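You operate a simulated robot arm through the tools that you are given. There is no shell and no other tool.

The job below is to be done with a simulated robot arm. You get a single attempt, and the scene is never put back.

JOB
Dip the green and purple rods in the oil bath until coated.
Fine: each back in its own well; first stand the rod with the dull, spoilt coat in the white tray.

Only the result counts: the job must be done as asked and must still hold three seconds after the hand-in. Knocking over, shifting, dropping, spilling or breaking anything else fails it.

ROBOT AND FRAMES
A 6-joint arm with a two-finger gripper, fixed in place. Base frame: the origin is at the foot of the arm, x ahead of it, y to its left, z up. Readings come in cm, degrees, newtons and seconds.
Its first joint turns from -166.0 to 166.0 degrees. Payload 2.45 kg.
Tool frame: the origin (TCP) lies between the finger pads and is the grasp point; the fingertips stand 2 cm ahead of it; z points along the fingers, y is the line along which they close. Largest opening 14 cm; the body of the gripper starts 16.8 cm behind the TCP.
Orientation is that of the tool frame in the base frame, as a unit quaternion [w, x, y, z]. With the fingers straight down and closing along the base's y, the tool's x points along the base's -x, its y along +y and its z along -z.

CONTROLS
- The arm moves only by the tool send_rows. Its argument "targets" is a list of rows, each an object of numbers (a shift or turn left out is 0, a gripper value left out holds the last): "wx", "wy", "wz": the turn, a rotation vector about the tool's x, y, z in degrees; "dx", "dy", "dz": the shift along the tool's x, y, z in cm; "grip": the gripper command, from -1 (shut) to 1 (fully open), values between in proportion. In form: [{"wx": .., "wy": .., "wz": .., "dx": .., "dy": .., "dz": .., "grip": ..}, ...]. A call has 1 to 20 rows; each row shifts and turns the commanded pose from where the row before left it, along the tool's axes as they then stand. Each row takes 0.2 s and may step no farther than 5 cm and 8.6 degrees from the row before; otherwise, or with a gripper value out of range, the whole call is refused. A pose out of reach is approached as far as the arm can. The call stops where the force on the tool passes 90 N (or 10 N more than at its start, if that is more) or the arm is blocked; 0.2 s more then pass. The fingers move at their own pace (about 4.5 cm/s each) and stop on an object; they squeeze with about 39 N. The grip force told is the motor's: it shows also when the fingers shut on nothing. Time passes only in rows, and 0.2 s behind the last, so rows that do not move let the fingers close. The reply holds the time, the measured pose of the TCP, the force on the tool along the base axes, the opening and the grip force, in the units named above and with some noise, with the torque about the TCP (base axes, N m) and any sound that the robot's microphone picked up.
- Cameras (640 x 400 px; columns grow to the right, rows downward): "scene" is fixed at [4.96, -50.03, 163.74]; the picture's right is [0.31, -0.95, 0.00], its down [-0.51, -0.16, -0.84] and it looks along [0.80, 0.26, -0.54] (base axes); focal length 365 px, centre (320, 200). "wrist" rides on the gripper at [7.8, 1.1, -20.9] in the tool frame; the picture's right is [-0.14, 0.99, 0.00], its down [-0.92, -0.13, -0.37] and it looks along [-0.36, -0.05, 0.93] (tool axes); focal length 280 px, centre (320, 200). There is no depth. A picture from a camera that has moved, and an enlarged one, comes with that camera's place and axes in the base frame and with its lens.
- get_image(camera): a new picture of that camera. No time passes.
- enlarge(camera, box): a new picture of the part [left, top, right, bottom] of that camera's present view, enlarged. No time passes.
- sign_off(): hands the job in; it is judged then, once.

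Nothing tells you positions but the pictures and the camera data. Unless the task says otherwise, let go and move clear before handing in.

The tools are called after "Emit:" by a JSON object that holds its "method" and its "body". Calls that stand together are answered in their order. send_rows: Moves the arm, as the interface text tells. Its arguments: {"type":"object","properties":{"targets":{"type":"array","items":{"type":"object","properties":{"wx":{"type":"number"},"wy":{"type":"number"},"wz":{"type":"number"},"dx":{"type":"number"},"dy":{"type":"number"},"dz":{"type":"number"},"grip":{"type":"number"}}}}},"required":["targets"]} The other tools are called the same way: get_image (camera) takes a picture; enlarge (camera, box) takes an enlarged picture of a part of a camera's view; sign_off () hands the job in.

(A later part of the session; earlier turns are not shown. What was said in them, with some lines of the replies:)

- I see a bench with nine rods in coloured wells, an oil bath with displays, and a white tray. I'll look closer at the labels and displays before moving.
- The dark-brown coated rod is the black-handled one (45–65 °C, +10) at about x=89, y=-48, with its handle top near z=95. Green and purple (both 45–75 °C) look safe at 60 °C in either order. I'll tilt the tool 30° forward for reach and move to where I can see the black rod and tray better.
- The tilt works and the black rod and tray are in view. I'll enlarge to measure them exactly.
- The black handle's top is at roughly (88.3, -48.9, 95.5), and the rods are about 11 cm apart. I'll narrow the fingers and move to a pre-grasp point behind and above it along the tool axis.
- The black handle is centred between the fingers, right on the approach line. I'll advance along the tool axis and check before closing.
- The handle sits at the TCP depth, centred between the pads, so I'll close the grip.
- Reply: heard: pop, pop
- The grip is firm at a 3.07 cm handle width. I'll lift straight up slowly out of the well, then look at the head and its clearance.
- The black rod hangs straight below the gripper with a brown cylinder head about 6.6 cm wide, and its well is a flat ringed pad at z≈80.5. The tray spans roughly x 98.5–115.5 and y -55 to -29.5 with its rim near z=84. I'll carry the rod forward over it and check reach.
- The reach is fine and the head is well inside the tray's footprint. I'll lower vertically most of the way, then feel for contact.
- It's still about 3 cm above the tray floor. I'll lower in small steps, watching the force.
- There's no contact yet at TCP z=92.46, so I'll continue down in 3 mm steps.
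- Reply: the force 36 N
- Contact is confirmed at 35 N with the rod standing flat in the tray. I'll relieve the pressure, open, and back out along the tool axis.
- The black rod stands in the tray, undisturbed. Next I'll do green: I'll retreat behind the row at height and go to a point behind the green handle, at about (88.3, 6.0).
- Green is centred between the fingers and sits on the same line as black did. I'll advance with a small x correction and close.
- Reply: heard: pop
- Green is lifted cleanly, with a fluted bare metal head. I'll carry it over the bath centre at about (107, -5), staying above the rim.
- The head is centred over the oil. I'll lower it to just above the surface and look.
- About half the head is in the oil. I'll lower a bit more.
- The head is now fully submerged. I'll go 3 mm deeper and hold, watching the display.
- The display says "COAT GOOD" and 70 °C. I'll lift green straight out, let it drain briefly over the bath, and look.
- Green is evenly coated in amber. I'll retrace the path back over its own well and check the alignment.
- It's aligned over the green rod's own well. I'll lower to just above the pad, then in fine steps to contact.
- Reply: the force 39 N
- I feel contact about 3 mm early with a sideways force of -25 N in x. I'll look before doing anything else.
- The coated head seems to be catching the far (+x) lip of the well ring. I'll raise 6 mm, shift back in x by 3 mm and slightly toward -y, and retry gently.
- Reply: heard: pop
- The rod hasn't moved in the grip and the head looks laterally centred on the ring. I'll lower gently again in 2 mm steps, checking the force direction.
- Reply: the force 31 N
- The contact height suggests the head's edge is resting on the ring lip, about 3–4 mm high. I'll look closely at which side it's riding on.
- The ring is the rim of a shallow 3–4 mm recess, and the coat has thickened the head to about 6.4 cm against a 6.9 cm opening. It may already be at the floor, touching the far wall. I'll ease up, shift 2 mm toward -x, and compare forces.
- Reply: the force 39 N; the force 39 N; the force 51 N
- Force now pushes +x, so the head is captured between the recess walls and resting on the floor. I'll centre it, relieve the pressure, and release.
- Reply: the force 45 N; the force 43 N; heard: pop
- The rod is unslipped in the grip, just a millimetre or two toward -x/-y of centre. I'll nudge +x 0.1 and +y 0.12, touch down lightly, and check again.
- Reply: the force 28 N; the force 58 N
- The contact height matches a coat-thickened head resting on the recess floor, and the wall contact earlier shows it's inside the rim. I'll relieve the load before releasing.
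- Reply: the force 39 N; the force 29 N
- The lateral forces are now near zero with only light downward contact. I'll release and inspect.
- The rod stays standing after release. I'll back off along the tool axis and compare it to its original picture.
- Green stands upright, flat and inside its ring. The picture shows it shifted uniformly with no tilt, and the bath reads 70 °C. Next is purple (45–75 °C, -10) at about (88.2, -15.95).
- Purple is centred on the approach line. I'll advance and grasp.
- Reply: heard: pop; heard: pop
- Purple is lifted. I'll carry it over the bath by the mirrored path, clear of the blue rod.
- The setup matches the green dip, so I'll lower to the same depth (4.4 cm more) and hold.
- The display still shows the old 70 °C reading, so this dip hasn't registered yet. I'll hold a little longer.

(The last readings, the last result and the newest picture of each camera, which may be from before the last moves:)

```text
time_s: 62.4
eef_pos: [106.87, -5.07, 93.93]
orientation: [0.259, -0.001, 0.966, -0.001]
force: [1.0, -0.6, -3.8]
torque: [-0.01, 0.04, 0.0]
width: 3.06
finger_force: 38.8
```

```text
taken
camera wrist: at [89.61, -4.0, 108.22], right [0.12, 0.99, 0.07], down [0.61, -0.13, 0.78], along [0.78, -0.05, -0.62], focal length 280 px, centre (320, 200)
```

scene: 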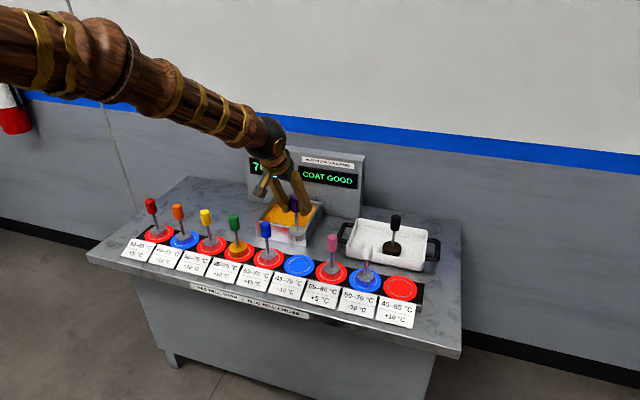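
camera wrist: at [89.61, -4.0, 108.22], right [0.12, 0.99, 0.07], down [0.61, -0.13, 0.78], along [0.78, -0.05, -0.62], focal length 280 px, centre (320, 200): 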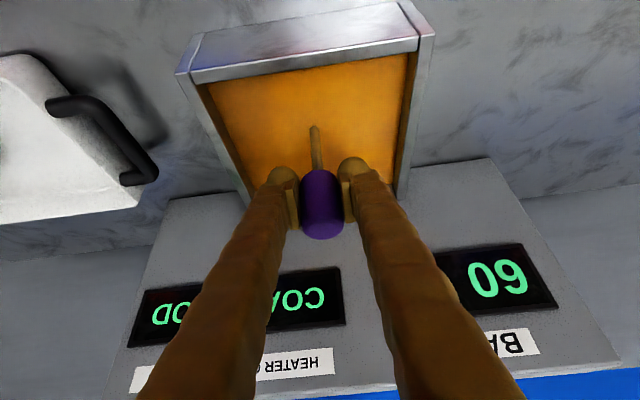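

The reading is now 60 °C and the coat is good, so the purple dip has registered. I'll lift it out and drain it over the bath.

Emit:
{"method": "send_rows", "body": {"targets": [{"dx": -0.7, "dz": -1.211}, {"dx": -1.5, "dz": -2.598}, {"dx": -1.5, "dz": -2.598}, {"dx": -1.5, "dz": -2.6}, {}, {}, {}, {}, {}]}}

Emit:
{"method": "enlarge", "body": {"camera": "scene", "box": [210, 130, 370, 250]}}

Emit:
{"method": "send_rows", "body": {"targets": [{"dx": 2.7, "dy": -1.8, "dz": -1.558}, {"dx": 2.7, "dy": -1.8, "dz": -1.558}, {"dx": 2.7, "dy": -1.8, "dz": -1.558}, {"dx": 2.7, "dy": -1.8, "dz": -1.558}, {"dx": 2.7, "dy": -1.8, "dz": -1.558}, {"dx": 2.7, "dy": -1.8, "dz": -1.558}, {}, {}]}}

Emit:
{"method": "get_image", "body": {"camera": "wrist"}}

```text
time_s: 64.4
eef_pos: [106.96, -4.95, 104.27]
orientation: [0.259, 0.0, 0.966, -0.001]
force: [-0.1, 0.8, -3.2]
torque: [-0.01, -0.01, -0.02]
width: 3.06
finger_force: 39.5
```

```text
3.33 times, centred on (290, 190) of scene
camera zoom: at [4.96, -50.03, 163.74], right [0.31, -0.95, 0.0], down [-0.51, -0.16, -0.84], along [0.8, 0.26, -0.54], focal length 1217 px, centre (420, 233)
```

zoom: 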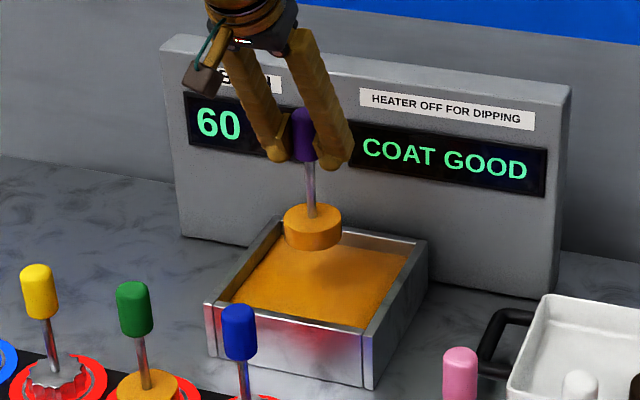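

```text
time_s: 66.2
eef_pos: [88.09, -15.8, 104.53]
orientation: [0.259, 0.0, 0.966, -0.001]
force: [0.1, 0.6, -3.6]
torque: [-0.01, 0.03, -0.03]
width: 3.05
finger_force: 39.2
```

```text
taken
camera wrist: at [70.83, -14.77, 118.74], right [0.12, 0.99, 0.07], down [0.61, -0.13, 0.78], along [0.78, -0.05, -0.62], focal length 280 px, centre (320, 200)
```

wrist: 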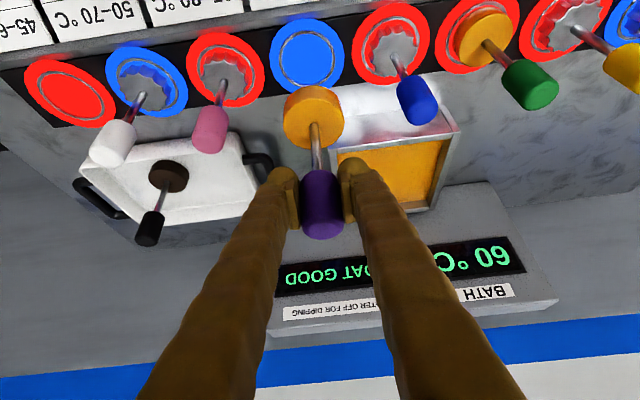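

Purple is well coated and back over its own blue well. I'll lower to about 1.5 cm above the floor and check the alignment using the exact camera pose (seated reference: camera x=70.95, y=-14.86).

Emit:
{"method": "send_rows", "body": {"targets": [{"dx": 1.5, "dz": 2.598}, {"dx": 1.5, "dz": 2.598}, {"dx": 1.5, "dz": 2.598}, {"dx": 0.75, "dz": 1.299}, {}, {}]}}

Emit:
{"method": "enlarge", "body": {"camera": "wrist", "box": [270, 60, 370, 150]}}

Emit:
{"method": "enlarge", "body": {"camera": "scene", "box": [278, 245, 318, 280]}}

```text
time_s: 67.6
eef_pos: [88.06, -15.8, 93.87]
orientation: [0.259, -0.001, 0.966, 0.001]
force: [0.3, -0.5, -3.5]
torque: [-0.01, 0.03, -0.01]
width: 3.05
finger_force: 38.8
```

```text
4.44 times, centred on (320, 105) of wrist
camera zoom: at [70.87, -14.82, 108.16], right [0.12, 0.99, 0.07], down [0.61, -0.13, 0.78], along [0.78, -0.05, -0.62], focal length 1246 px, centre (320, 622)
```

zoom: 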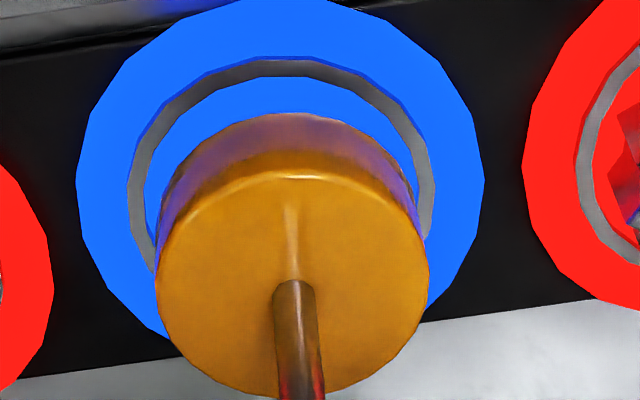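

```text
11.43 times, centred on (298, 262) of scene
camera zoom: at [4.96, -50.03, 163.74], right [0.31, -0.95, 0.0], down [-0.51, -0.16, -0.84], along [0.8, 0.26, -0.54], focal length 4172 px, centre (571, -514)
```

zoom: 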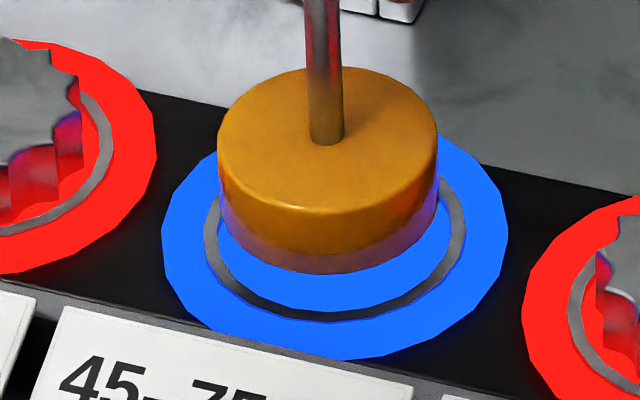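

It's aligned to within a millimetre. I'll apply a tiny correction and lower gently toward the floor, expecting contact about 1.2 cm further down.

Emit:
{"method": "send_rows", "body": {"targets": [{"dx": 0.16, "dy": -0.06, "dz": 0.385}, {"dx": 0.2, "dz": 0.346}, {}, {}]}}

Emit:
{"method": "enlarge", "body": {"camera": "wrist", "box": [270, 60, 370, 150]}}

Emit:
{"method": "enlarge", "body": {"camera": "scene", "box": [278, 245, 318, 280]}}

```text
time_s: 68.6
eef_pos: [88.28, -16.0, 93.0]
orientation: [0.259, 0.0, 0.966, 0.0]
force: [0.2, 0.1, -2.9]
torque: [0.0, 0.0, -0.01]
width: 3.09
finger_force: 39.5
```

```text
4.44 times, centred on (320, 105) of wrist
camera zoom: at [71.0, -14.91, 107.3], right [0.12, 0.99, 0.07], down [0.61, -0.13, 0.78], along [0.78, -0.05, -0.62], focal length 1246 px, centre (320, 622)
```

zoom: 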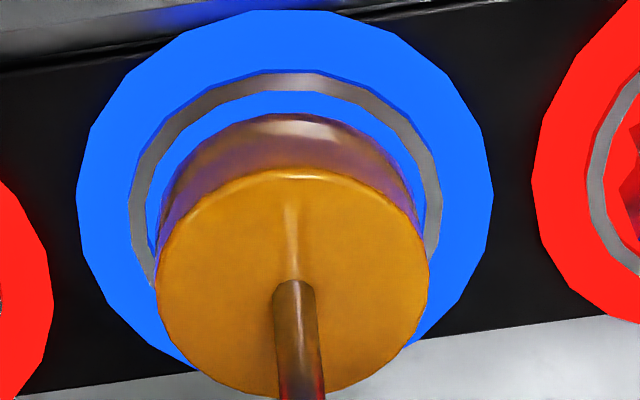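

```text
11.43 times, centred on (298, 262) of scene
camera zoom: at [4.96, -50.03, 163.74], right [0.31, -0.95, 0.0], down [-0.51, -0.16, -0.84], along [0.8, 0.26, -0.54], focal length 4172 px, centre (571, -514)
```

zoom: 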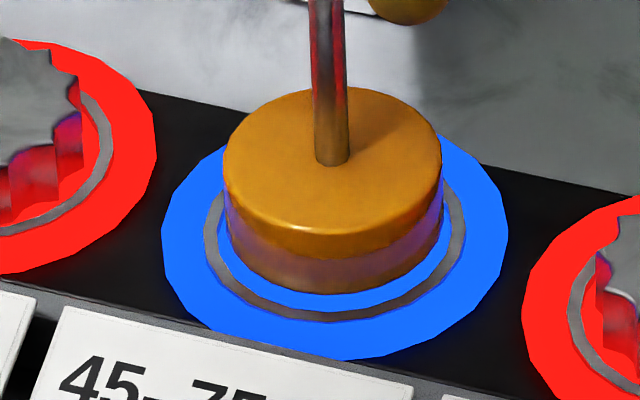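

Emit:
{"method": "send_rows", "body": {"targets": [{"dx": 0.1, "dz": 0.173}, {}, {}]}}

Emit:
{"method": "send_rows", "body": {"targets": [{"dx": 0.05, "dz": 0.087}, {}, {}]}}

Emit:
{"method": "enlarge", "body": {"camera": "wrist", "box": [270, 60, 370, 150]}}

```text
time_s: 69.4
eef_pos: [88.28, -16.01, 92.89]
orientation: [0.259, -0.001, 0.966, -0.001]
force: [0.3, -0.5, -3.4]
torque: [-0.02, 0.01, -0.01]
width: 3.06
finger_force: 39.0
```

```text
time_s: 70.2
eef_pos: [88.38, -16.03, 92.8]
orientation: [0.26, 0.0, 0.966, -0.001]
force: [-4.1, 0.5, 2.5]
torque: [0.01, 0.03, -0.04]
width: 3.04
finger_force: 39.1
```

```text
4.44 times, centred on (320, 105) of wrist
camera zoom: at [71.06, -14.89, 107.07], right [0.12, 0.99, 0.07], down [0.61, -0.13, 0.78], along [0.78, -0.05, -0.62], focal length 1246 px, centre (320, 622)
```

zoom: 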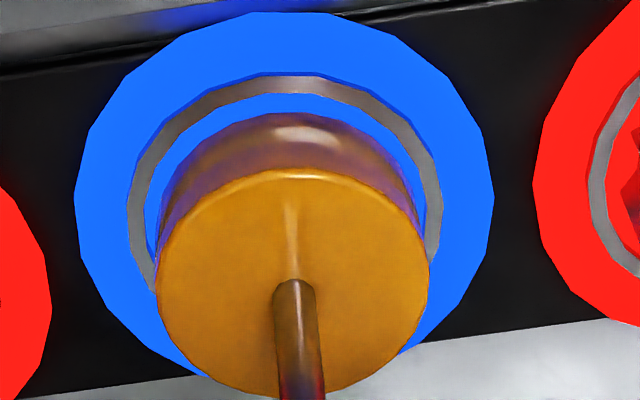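

Light contact comes slightly early, and the near-side gap is wider than it was for green, so the head is about 2 mm too far in +x. I'll raise, shift back, and lower again.

Emit:
{"method": "send_rows", "body": {"targets": [{"dx": -0.05, "dz": -0.087}, {"dx": 0.19, "dz": -0.11}, {}, {}]}}

Emit:
{"method": "send_rows", "body": {"targets": [{"dx": 0.075, "dz": 0.13}, {}, {}]}}

Emit:
{"method": "enlarge", "body": {"camera": "wrist", "box": [270, 60, 370, 150]}}

```text
time_s: 71.2
eef_pos: [88.02, -15.97, 92.81]
orientation: [0.259, -0.001, 0.966, 0.0]
force: [-0.1, -0.5, -3.1]
torque: [0.0, 0.03, 0.04]
width: 3.08
finger_force: 39.5
heard: pop
```

```text
time_s: 72.0
eef_pos: [88.08, -16.06, 92.62]
orientation: [0.259, -0.001, 0.966, 0.0]
force: [-0.3, 0.1, -2.7]
torque: [0.03, 0.01, -0.01]
width: 3.09
finger_force: 38.7
heard: pop
```

```text
4.44 times, centred on (320, 105) of wrist
camera zoom: at [70.8, -14.9, 106.97], right [0.12, 0.99, 0.07], down [0.61, -0.13, 0.78], along [0.78, -0.05, -0.62], focal length 1246 px, centre (320, 622)
```

zoom: 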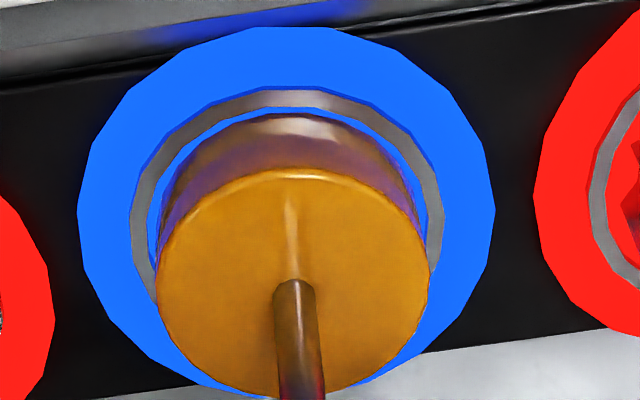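

Emit:
{"method": "send_rows", "body": {"targets": [{"dx": 0.05, "dz": 0.087}, {}, {}]}}

Emit:
{"method": "enlarge", "body": {"camera": "wrist", "box": [270, 60, 370, 150]}}

Emit:
{"method": "enlarge", "body": {"camera": "scene", "box": [278, 245, 318, 280]}}

```text
time_s: 72.8
eef_pos: [87.97, -15.92, 92.65]
orientation: [0.258, -0.001, 0.966, 0.0]
force: [0.0, 0.2, -3.3]
torque: [-0.01, 0.0, 0.0]
width: 3.06
finger_force: 39.2
heard: pop
```

```text
4.44 times, centred on (320, 105) of wrist
camera zoom: at [70.78, -14.85, 106.88], right [0.12, 0.99, 0.07], down [0.61, -0.13, 0.78], along [0.78, -0.05, -0.62], focal length 1246 px, centre (320, 622)
```

zoom: 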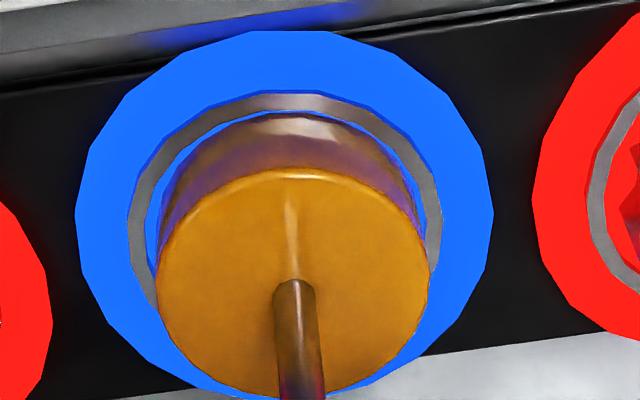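

```text
11.43 times, centred on (298, 262) of scene
camera zoom: at [4.96, -50.03, 163.74], right [0.31, -0.95, 0.0], down [-0.51, -0.16, -0.84], along [0.8, 0.26, -0.54], focal length 4172 px, centre (571, -514)
```

zoom: 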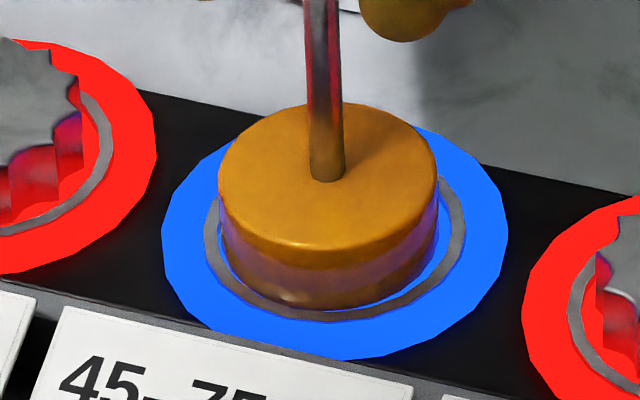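

Emit:
{"method": "send_rows", "body": {"targets": [{"dx": 0.05, "dy": -0.05, "dz": 0.087}, {}, {}]}}

Emit:
{"method": "enlarge", "body": {"camera": "wrist", "box": [270, 60, 370, 150]}}

```text
time_s: 73.6
eef_pos: [88.0, -15.88, 92.38]
orientation: [0.259, -0.001, 0.966, 0.0]
force: [3.0, -0.6, -5.3]
torque: [0.0, 0.0, -0.02]
width: 3.07
finger_force: 38.9
```

```text
4.44 times, centred on (320, 105) of wrist
camera zoom: at [70.83, -14.89, 106.74], right [0.12, 0.99, 0.07], down [0.61, -0.13, 0.78], along [0.78, -0.05, -0.62], focal length 1246 px, centre (320, 622)
```

zoom: 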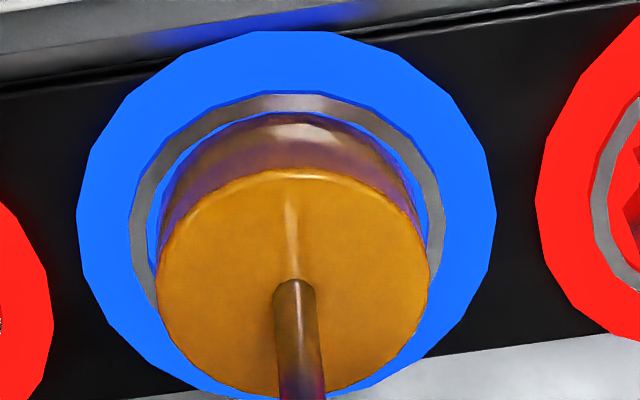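

Emit:
{"method": "send_rows", "body": {"targets": [{"dx": 0.03, "dz": 0.052}, {}, {}]}}

Emit:
{"method": "send_rows", "body": {"targets": [{"dx": 0.03, "dz": 0.052}, {}, {}]}}

Emit:
{"method": "enlarge", "body": {"camera": "wrist", "box": [270, 60, 370, 150]}}

Emit:
{"method": "enlarge", "body": {"camera": "scene", "box": [278, 245, 318, 280]}}

```text
time_s: 74.4
eef_pos: [88.01, -15.95, 92.36]
orientation: [0.259, -0.001, 0.966, 0.0]
force: [4.1, 0.4, 4.0]
torque: [-0.01, -0.09, 0.06]
width: 3.08
finger_force: 38.8
```

```text
time_s: 75.2
eef_pos: [88.1, -16.02, 92.43]
orientation: [0.259, 0.0, 0.966, 0.0]
force: [3.1, 4.8, 16.2]
torque: [0.07, -0.1, 0.0]
width: 3.06
finger_force: 39.1
```

```text
4.44 times, centred on (320, 105) of wrist
camera zoom: at [70.81, -14.9, 106.71], right [0.12, 0.99, 0.07], down [0.61, -0.13, 0.78], along [0.78, -0.05, -0.62], focal length 1246 px, centre (320, 622)
```

zoom: 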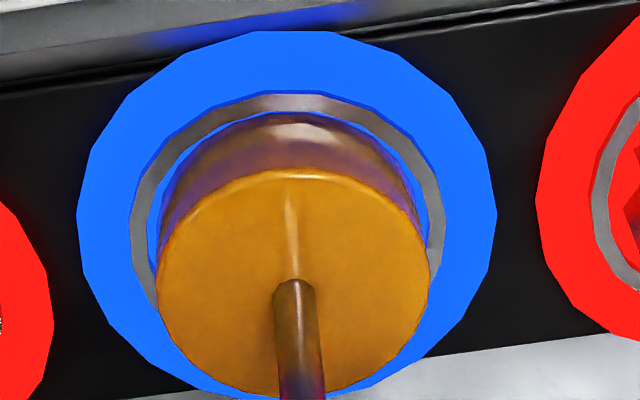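

```text
11.43 times, centred on (298, 262) of scene
camera zoom: at [4.96, -50.03, 163.74], right [0.31, -0.95, 0.0], down [-0.51, -0.16, -0.84], along [0.8, 0.26, -0.54], focal length 4172 px, centre (571, -514)
```

zoom: 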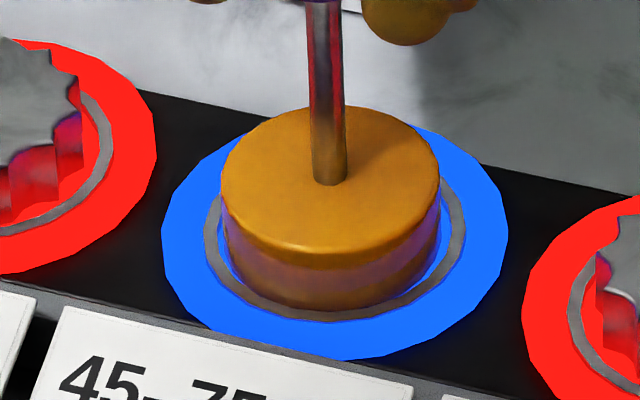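

Purple is now truly on the floor: contact is at the original seated height and it's evenly inside the ring. I'll relieve slightly, release and retreat.

Emit:
{"method": "send_rows", "body": {"targets": [{"dx": -0.025, "dz": -0.043}, {}, {"grip": -0.45}, {}, {"grip": -0.2}, {"grip": 0.07}, {}, {}, {}]}}

Emit:
{"method": "enlarge", "body": {"camera": "wrist", "box": [220, 50, 420, 250]}}

Emit:
{"method": "send_rows", "body": {"targets": [{"dz": -1.5}, {"dz": -3}, {"dz": -4}, {"dz": -4}, {"dx": -1.5, "dz": -2.598}, {"dx": -1.5, "dz": -2.598}, {}]}}

Emit:
{"method": "enlarge", "body": {"camera": "scene", "box": [210, 210, 330, 285]}}

Emit:
{"method": "enlarge", "body": {"camera": "scene", "box": [278, 245, 318, 280]}}

Emit:
{"method": "get_image", "body": {"camera": "scene"}}

```text
time_s: 77.2
eef_pos: [88.05, -16.03, 92.45]
orientation: [0.26, 0.0, 0.966, -0.001]
force: [-0.5, 0.3, 0.0]
torque: [-0.01, 0.02, -0.01]
width: 7.5
finger_force: 0.0
```

```text
2.00 times, centred on (320, 150) of wrist
camera zoom: at [70.77, -14.93, 106.73], right [0.12, 0.99, 0.07], down [0.61, -0.13, 0.78], along [0.78, -0.05, -0.62], focal length 561 px, centre (320, 300)
```

zoom: 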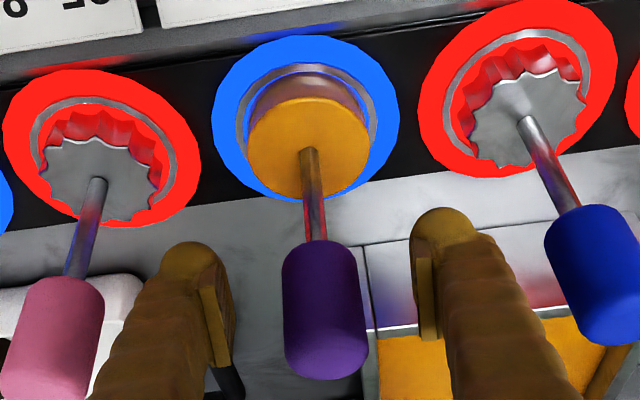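

```text
time_s: 78.8
eef_pos: [81.58, -15.92, 109.19]
orientation: [0.259, 0.0, 0.966, -0.001]
force: [-0.1, 0.2, -0.4]
torque: [-0.03, 0.04, 0.02]
width: 7.49
finger_force: 0.1
```

```text
5.33 times, centred on (270, 248) of scene
camera zoom: at [4.96, -50.03, 163.74], right [0.31, -0.95, 0.0], down [-0.51, -0.16, -0.84], along [0.8, 0.26, -0.54], focal length 1947 px, centre (587, -53)
```

zoom: 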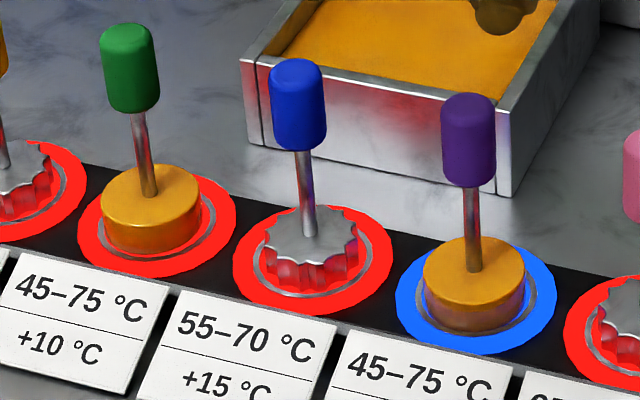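

```text
11.43 times, centred on (298, 262) of scene
camera zoom: at [4.96, -50.03, 163.74], right [0.31, -0.95, 0.0], down [-0.51, -0.16, -0.84], along [0.8, 0.26, -0.54], focal length 4172 px, centre (571, -514)
```

zoom: 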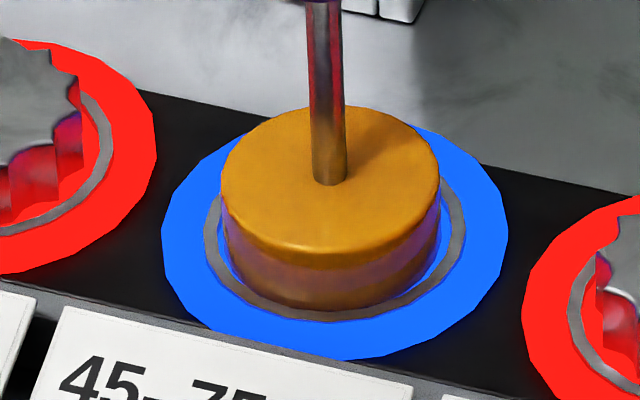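

```text
taken
```

scene: 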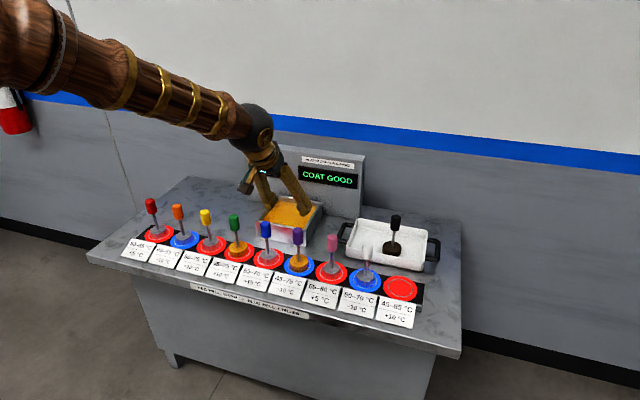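

Purple is seated within a pixel of its original place. Green by comparison sits about 3 mm high and 2 mm toward +y, so it probably isn't fully down in its recess. I'll look closer.

Emit:
{"method": "enlarge", "body": {"camera": "scene", "box": [218, 230, 258, 265]}}

Emit:
{"method": "send_rows", "body": {"targets": [{"dy": 4.4}, {"dy": 4.4}, {"dy": 4.4}, {"dy": 4.4}, {"dy": 4.35}, {"dx": 1.55, "dz": 3.0}, {"dx": 1.4, "dz": 3.0}, {}]}}

Emit:
{"method": "get_image", "body": {"camera": "wrist"}}

Emit:
{"method": "enlarge", "body": {"camera": "wrist", "box": [260, 60, 380, 200]}}

```text
11.43 times, centred on (238, 248) of scene
camera zoom: at [4.96, -50.03, 163.74], right [0.31, -0.95, 0.0], down [-0.51, -0.16, -0.84], along [0.8, 0.26, -0.54], focal length 4172 px, centre (1257, -343)
```

zoom: 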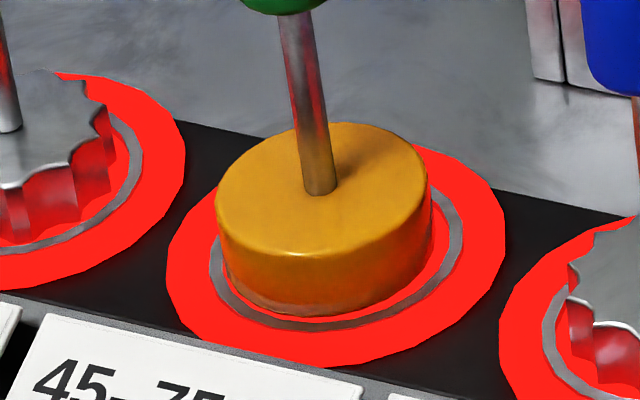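

```text
time_s: 80.6
eef_pos: [82.26, 5.85, 102.42]
orientation: [0.259, 0.001, 0.966, -0.001]
force: [0.1, -0.1, -0.4]
torque: [-0.02, 0.04, 0.02]
width: 7.5
finger_force: 0.0
```

```text
taken
camera wrist: at [65.04, 6.94, 116.74], right [0.12, 0.99, 0.07], down [0.61, -0.13, 0.78], along [0.78, -0.05, -0.62], focal length 280 px, centre (320, 200)
```

wrist: 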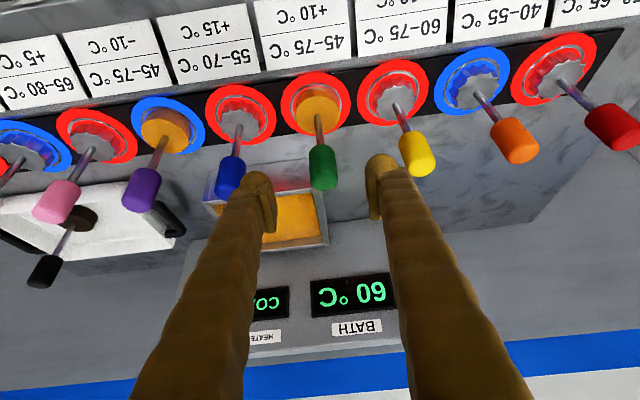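

```text
2.86 times, centred on (320, 130) of wrist
camera zoom: at [65.04, 6.94, 116.74], right [0.12, 0.99, 0.07], down [0.61, -0.13, 0.78], along [0.78, -0.05, -0.62], focal length 801 px, centre (320, 400)
```

zoom: 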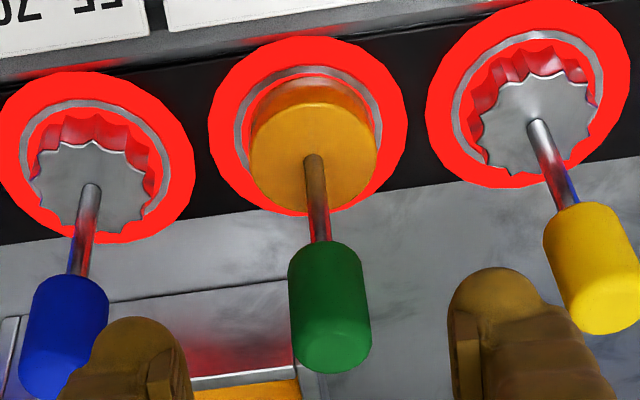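

Green is slightly proud in its well, so I'll regrasp it and reseat it the way that worked for purple. First I'll align to its handle, shifting +0.35 in y, and advance.

Emit:
{"method": "send_rows", "body": {"targets": [{"dy": 0.35, "dz": 3}, {"dz": 3}, {"dz": 3}, {"dx": -0.2, "dz": 1.4}, {"dz": 1.4}, {}]}}

Emit:
{"method": "enlarge", "body": {"camera": "wrist", "box": [220, 50, 420, 250]}}

```text
time_s: 82.0
eef_pos: [88.26, 6.38, 92.36]
orientation: [0.26, -0.001, 0.966, -0.001]
force: [0.6, -0.3, -0.5]
torque: [0.01, 0.0, 0.02]
width: 7.5
finger_force: 0.0
```

```text
2.00 times, centred on (320, 150) of wrist
camera zoom: at [71.02, 7.39, 106.67], right [0.12, 0.99, 0.07], down [0.61, -0.13, 0.78], along [0.78, -0.05, -0.62], focal length 561 px, centre (320, 300)
```

zoom: 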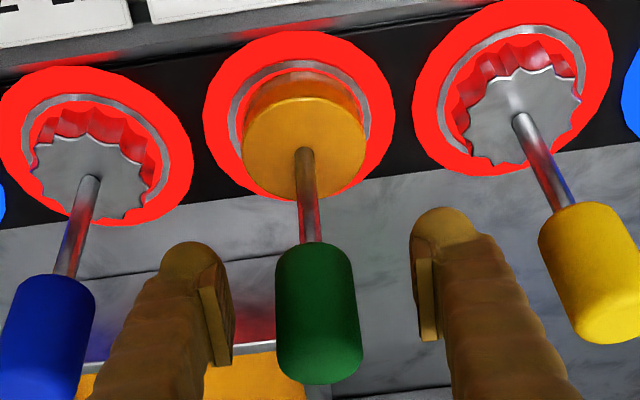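

Emit:
{"method": "send_rows", "body": {"targets": [{"dy": -0.18}, {}, {"grip": -0.3}, {}, {}, {"grip": -1}, {}, {}, {}]}}

Emit:
{"method": "enlarge", "body": {"camera": "wrist", "box": [220, 50, 420, 250]}}

Emit:
{"method": "enlarge", "body": {"camera": "wrist", "box": [270, 60, 370, 150]}}

```text
time_s: 84.0
eef_pos: [88.26, 6.23, 92.4]
orientation: [0.259, 0.0, 0.966, -0.001]
force: [0.1, 3.2, -0.4]
torque: [0.03, 0.0, -0.02]
width: 3.05
finger_force: 38.8
```

```text
2.00 times, centred on (320, 150) of wrist
camera zoom: at [71.04, 7.18, 106.66], right [0.12, 0.99, 0.07], down [0.61, -0.13, 0.78], along [0.78, -0.05, -0.62], focal length 561 px, centre (320, 300)
```

zoom: 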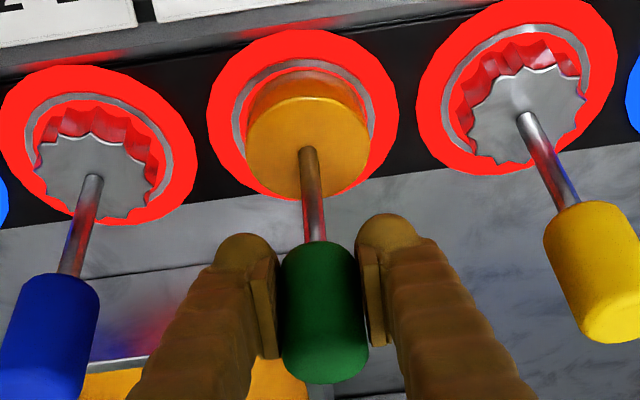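

```text
4.44 times, centred on (320, 105) of wrist
camera zoom: at [71.04, 7.18, 106.66], right [0.12, 0.99, 0.07], down [0.61, -0.13, 0.78], along [0.78, -0.05, -0.62], focal length 1246 px, centre (320, 622)
```

zoom: 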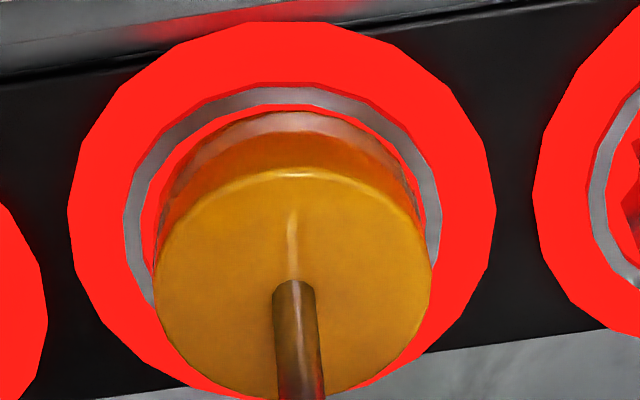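

Against purple's seated picture, green's head is about 2 mm too far in +x, 1 mm in +y, and 3 mm high. I'll raise 2 mm, shift by those amounts, then lower gently.

Emit:
{"method": "send_rows", "body": {"targets": [{"dx": -0.1, "dz": -0.173}, {}, {}]}}

Emit:
{"method": "send_rows", "body": {"targets": [{"dx": 0.19, "dy": -0.1, "dz": -0.11}, {}, {}]}}

Emit:
{"method": "send_rows", "body": {"targets": [{"dx": 0.05, "dz": 0.087}, {}, {}]}}

Emit:
{"method": "enlarge", "body": {"camera": "wrist", "box": [270, 60, 370, 150]}}

```text
time_s: 84.8
eef_pos: [88.34, 6.2, 92.52]
orientation: [0.259, -0.001, 0.966, -0.001]
force: [-0.3, 0.2, 0.3]
torque: [0.0, -0.02, -0.01]
width: 3.06
finger_force: 38.7
heard: pop
```

```text
time_s: 85.6
eef_pos: [88.01, 5.99, 92.63]
orientation: [0.26, 0.0, 0.966, -0.001]
force: [-0.8, -0.8, -3.2]
torque: [0.02, -0.04, 0.0]
width: 3.05
finger_force: 39.2
```

```text
time_s: 86.4
eef_pos: [87.81, 5.99, 92.54]
orientation: [0.259, -0.001, 0.966, 0.0]
force: [1.1, 0.4, -2.8]
torque: [0.01, -0.02, 0.01]
width: 3.07
finger_force: 39.0
```

```text
4.44 times, centred on (320, 105) of wrist
camera zoom: at [70.77, 7.1, 106.8], right [0.12, 0.99, 0.07], down [0.61, -0.13, 0.78], along [0.78, -0.05, -0.62], focal length 1246 px, centre (320, 622)
```

zoom: 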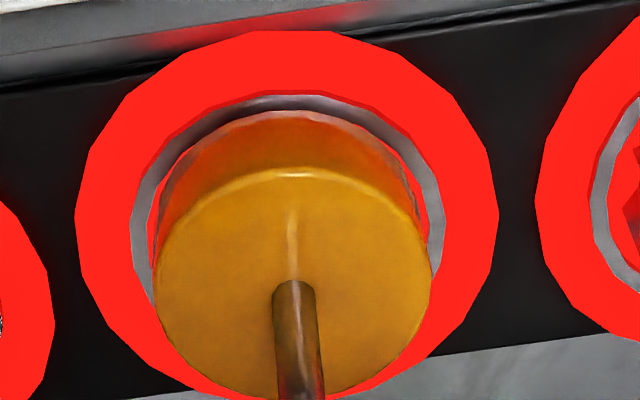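

The gap is now nearly closed on the near side, so the x shift was too much. I'll move back +0.17 in x and zoom in further to judge.

Emit:
{"method": "send_rows", "body": {"targets": [{"dx": -0.147, "dz": 0.085}, {}, {}]}}

Emit:
{"method": "enlarge", "body": {"camera": "wrist", "box": [275, 60, 355, 110]}}

Emit:
{"method": "enlarge", "body": {"camera": "scene", "box": [218, 230, 258, 265]}}

```text
time_s: 87.2
eef_pos: [88.27, 6.08, 92.56]
orientation: [0.259, 0.0, 0.966, 0.0]
force: [0.1, 0.0, -2.3]
torque: [-0.01, 0.03, -0.03]
width: 3.08
finger_force: 38.8
```

```text
8.00 times, centred on (315, 85) of wrist
camera zoom: at [70.96, 7.12, 106.84], right [0.12, 0.99, 0.07], down [0.61, -0.13, 0.78], along [0.78, -0.05, -0.62], focal length 2243 px, centre (360, 1120)
```

zoom: 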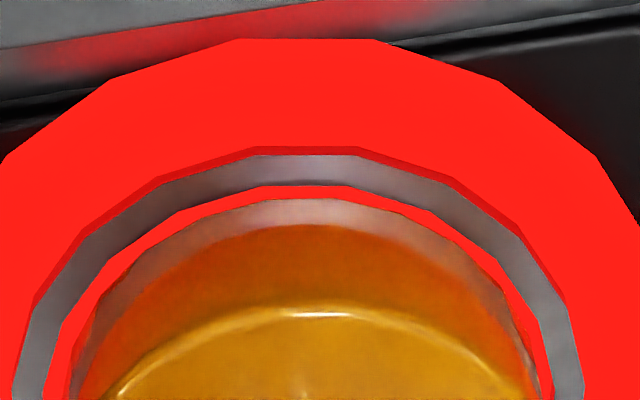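

```text
11.43 times, centred on (238, 248) of scene
camera zoom: at [4.96, -50.03, 163.74], right [0.31, -0.95, 0.0], down [-0.51, -0.16, -0.84], along [0.8, 0.26, -0.54], focal length 4172 px, centre (1257, -343)
```

zoom: 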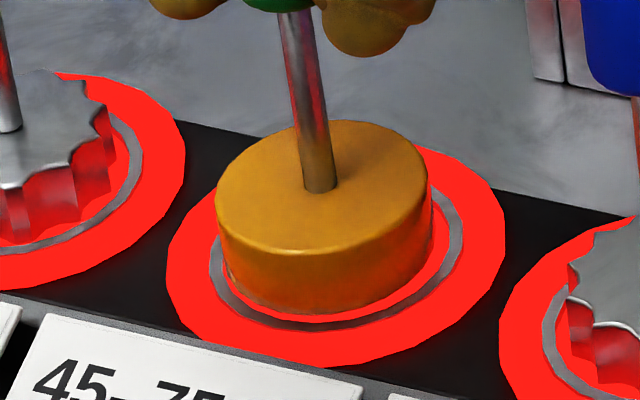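

Emit:
{"method": "send_rows", "body": {"targets": [{"dx": 0.05, "dz": 0.087}, {}, {}]}}

Emit:
{"method": "send_rows", "body": {"targets": [{"dx": 0.03, "dz": 0.052}, {}, {}]}}

Emit:
{"method": "enlarge", "body": {"camera": "wrist", "box": [275, 60, 355, 110]}}

```text
time_s: 88.0
eef_pos: [88.09, 6.09, 92.45]
orientation: [0.26, -0.001, 0.966, -0.001]
force: [-0.8, -0.1, -3.1]
torque: [-0.02, 0.01, 0.02]
width: 3.05
finger_force: 38.8
```

```text
time_s: 88.8
eef_pos: [88.26, 6.12, 92.37]
orientation: [0.26, 0.0, 0.966, -0.001]
force: [0.6, -0.5, -2.8]
torque: [0.0, -0.01, -0.03]
width: 3.06
finger_force: 38.9
heard: pop
```

```text
8.00 times, centred on (315, 85) of wrist
camera zoom: at [70.99, 7.13, 106.66], right [0.12, 0.99, 0.07], down [0.61, -0.13, 0.78], along [0.78, -0.05, -0.62], focal length 2243 px, centre (360, 1120)
```

zoom: 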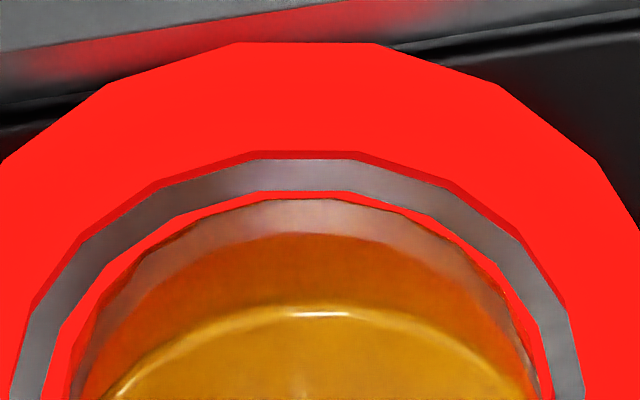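

Emit:
{"method": "send_rows", "body": {"targets": [{"dx": 0.04, "dz": 0.069}, {}, {}]}}

Emit:
{"method": "send_rows", "body": {"targets": [{"dx": 0.03, "dz": 0.052}, {}, {}]}}

Emit:
{"method": "enlarge", "body": {"camera": "wrist", "box": [275, 60, 355, 110]}}

```text
time_s: 89.6
eef_pos: [88.16, 6.1, 92.32]
orientation: [0.259, 0.0, 0.966, -0.001]
force: [0.0, 0.3, -3.0]
torque: [0.0, -0.03, 0.02]
width: 3.07
finger_force: 38.7
heard: pop
```

```text
time_s: 90.4
eef_pos: [88.22, 6.05, 92.3]
orientation: [0.259, 0.0, 0.966, 0.0]
force: [2.7, -0.5, -4.4]
torque: [-0.02, 0.05, 0.01]
width: 3.08
finger_force: 38.9
```

```text
8.00 times, centred on (315, 85) of wrist
camera zoom: at [70.97, 7.12, 106.5], right [0.12, 0.99, 0.07], down [0.61, -0.13, 0.78], along [0.78, -0.05, -0.62], focal length 2243 px, centre (360, 1120)
```

zoom: 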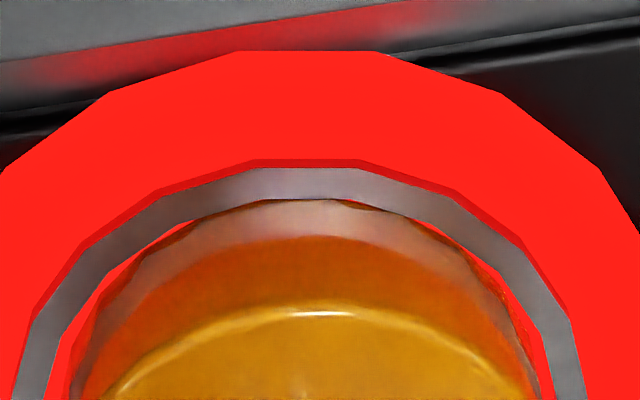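

This is the same force signature purple had just before seating (a light near-wall touch). I'll add a hair of +x and continue down.

Emit:
{"method": "send_rows", "body": {"targets": [{"dx": -0.01, "dz": 0.075}, {}, {}]}}

Emit:
{"method": "send_rows", "body": {"targets": [{"dx": 0.03, "dz": 0.052}, {}, {}]}}

Emit:
{"method": "enlarge", "body": {"camera": "wrist", "box": [275, 60, 355, 110]}}

Emit:
{"method": "enlarge", "body": {"camera": "scene", "box": [218, 230, 258, 265]}}

```text
time_s: 91.2
eef_pos: [88.2, 6.09, 92.13]
orientation: [0.26, -0.002, 0.966, 0.0]
force: [-17.8, -5.9, 15.0]
torque: [-0.12, 0.19, 0.01]
width: 3.06
finger_force: 38.8
```

```text
time_s: 92.0
eef_pos: [88.23, 6.12, 92.27]
orientation: [0.26, 0.0, 0.966, 0.0]
force: [-24.7, -3.2, 27.7]
torque: [-0.04, 0.27, 0.0]
width: 3.05
finger_force: 38.8
```

```text
8.00 times, centred on (315, 85) of wrist
camera zoom: at [70.99, 7.12, 106.47], right [0.12, 0.99, 0.07], down [0.61, -0.13, 0.78], along [0.78, -0.05, -0.62], focal length 2243 px, centre (360, 1120)
```

zoom: 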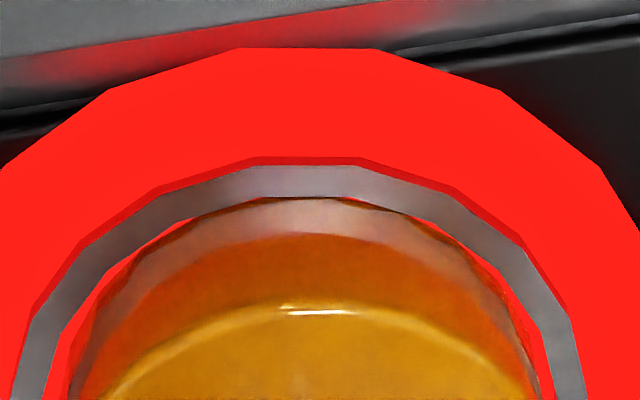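

```text
11.43 times, centred on (238, 248) of scene
camera zoom: at [4.96, -50.03, 163.74], right [0.31, -0.95, 0.0], down [-0.51, -0.16, -0.84], along [0.8, 0.26, -0.54], focal length 4172 px, centre (1257, -343)
```

zoom: 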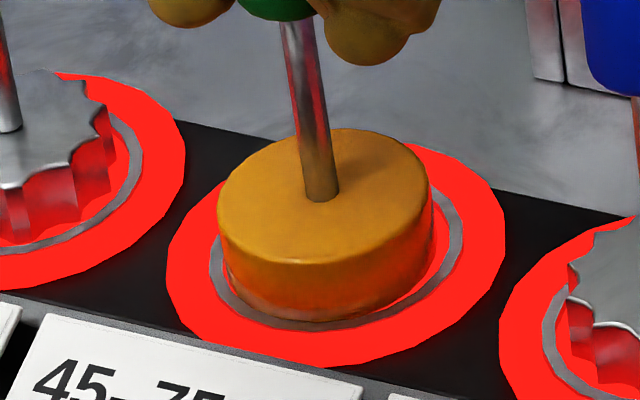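

Contact is now about 2 mm lower than before, and the head/ring picture matches purple's seated one. I'll relieve the sideways load, then release.

Emit:
{"method": "send_rows", "body": {"targets": [{"dx": 0.04, "dz": -0.06}, {}, {}]}}

```text
time_s: 92.8
eef_pos: [88.28, 6.09, 92.13]
orientation: [0.26, -0.001, 0.966, 0.0]
force: [7.7, -4.7, 8.4]
torque: [-0.04, -0.21, 0.02]
width: 3.05
finger_force: 38.7
```

Emit:
{"method": "send_rows", "body": {"targets": [{"dx": 0.01, "dz": 0.06}, {}, {}]}}

Emit:
{"method": "enlarge", "body": {"camera": "wrist", "box": [270, 60, 370, 150]}}

```text
time_s: 93.6
eef_pos: [88.22, 6.04, 92.28]
orientation: [0.26, 0.0, 0.966, 0.0]
force: [1.0, -2.5, 21.3]
torque: [-0.01, -0.04, -0.02]
width: 3.02
finger_force: 38.9
```

```text
4.44 times, centred on (320, 105) of wrist
camera zoom: at [70.98, 7.12, 106.45], right [0.12, 0.99, 0.07], down [0.61, -0.13, 0.78], along [0.78, -0.05, -0.62], focal length 1246 px, centre (320, 622)
```

zoom: 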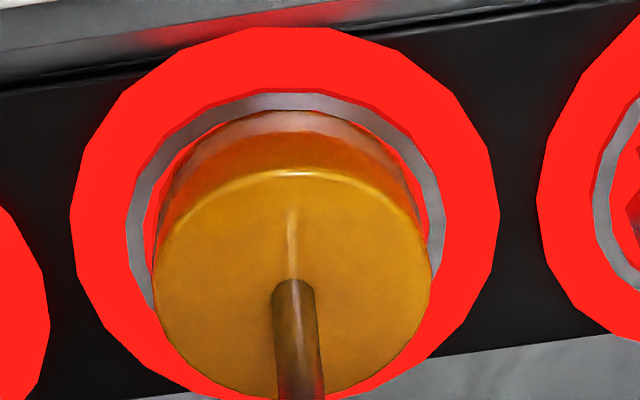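

There's solid, purely vertical contact, so it's on the floor. I'll relieve, release and retreat.

Emit:
{"method": "send_rows", "body": {"targets": [{"dx": -0.025, "dz": -0.043}, {}, {"grip": -0.45}, {}, {"grip": -0.2}, {"grip": 0.07}, {}, {}, {}]}}

Emit:
{"method": "send_rows", "body": {"targets": [{"dz": -1.5}, {"dz": -3}, {"dz": -4}, {"dz": -4}, {"dx": -1.5, "dz": -2.598}, {"dx": -1.5, "dz": -2.598}, {"dx": 1, "dz": -4}, {"dx": 1, "dz": -4}, {}]}}

Emit:
{"method": "enlarge", "body": {"camera": "scene", "box": [210, 210, 330, 285]}}

Emit:
{"method": "enlarge", "body": {"camera": "scene", "box": [215, 205, 265, 265]}}

Emit:
{"method": "get_image", "body": {"camera": "scene"}}

Emit:
{"method": "get_image", "body": {"camera": "wrist"}}

```text
time_s: 95.6
eef_pos: [88.21, 6.11, 92.26]
orientation: [0.26, -0.001, 0.966, 0.0]
force: [0.5, -0.3, 0.2]
torque: [0.01, 0.01, -0.02]
width: 7.48
finger_force: 0.1
```

```text
time_s: 97.6
eef_pos: [76.24, 6.07, 114.86]
orientation: [0.259, -0.001, 0.966, 0.0]
force: [0.2, -0.1, 1.1]
torque: [-0.02, 0.01, -0.01]
width: 7.5
finger_force: 0.1
```

```text
5.33 times, centred on (270, 248) of scene
camera zoom: at [4.96, -50.03, 163.74], right [0.31, -0.95, 0.0], down [-0.51, -0.16, -0.84], along [0.8, 0.26, -0.54], focal length 1947 px, centre (587, -53)
```

zoom: 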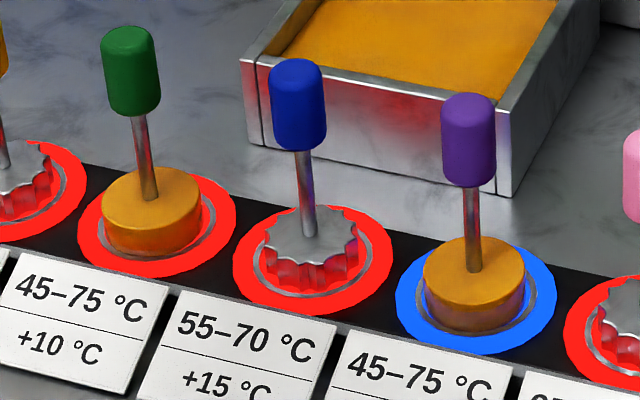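

```text
6.67 times, centred on (240, 235) of scene
camera zoom: at [4.96, -50.03, 163.74], right [0.31, -0.95, 0.0], down [-0.51, -0.16, -0.84], along [0.8, 0.26, -0.54], focal length 2434 px, centre (853, -33)
```

zoom: 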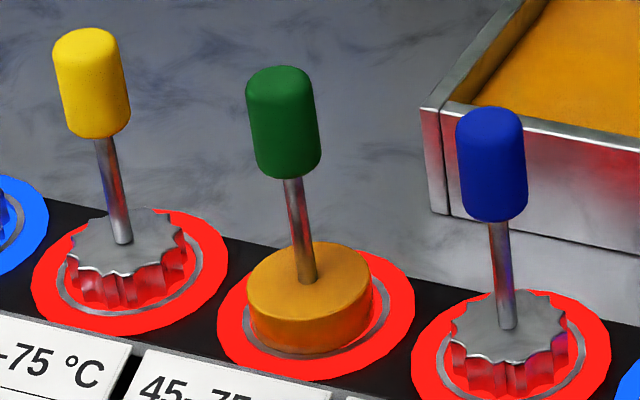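

```text
taken
```

scene: 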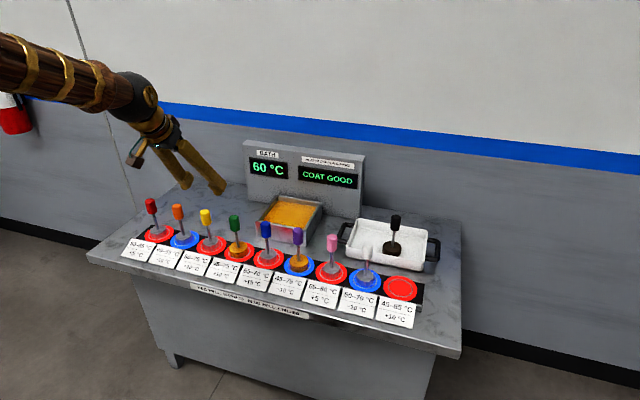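

```text
taken
camera wrist: at [59.02, 7.15, 129.13], right [0.12, 0.99, 0.07], down [0.61, -0.13, 0.78], along [0.78, -0.05, -0.62], focal length 280 px, centre (320, 200)
```

wrist: 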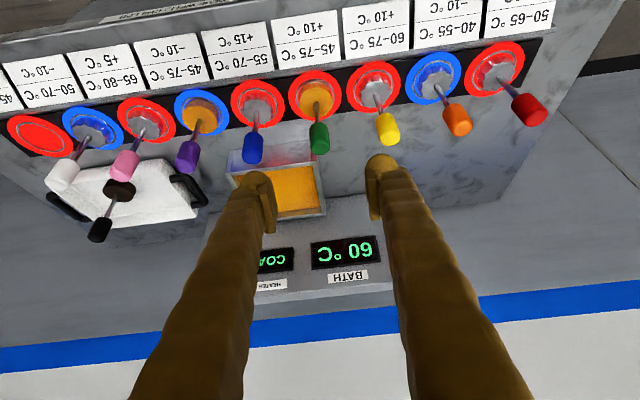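

Green now sits at its expected seated position, upright, and purple is in its own blue well. Both have good coats, the spoilt black rod stands in the white tray, nothing else has moved, and the arm is clear. I'm handing in.

Emit:
{"method": "sign_off", "body": {}}

```text
The job is handed in.
```

The job is handed in. The green and purple rods are coated and back in their own wells, and the spoilt black-handled rod is standing in the white tray.

- **Black rod:** I moved it to the tray first, and it has stood there undisturbed since.
- **Green rod:** It was dipped at 60 °C; the bath rose to 70 °C and the display read "COAT GOOD". It first sat a few millimetres high in its well, so I picked it up again and reseated it. In the last pictures it stands upright at its original height.
- **Purple rod:** It was dipped at 70 °C; the bath dropped to 60 °C and the display still read "COAT GOOD". It went back into its blue well, within a pixel of where it started.

In the final pictures nothing else had shifted or spilled, and the arm was clear of everything.
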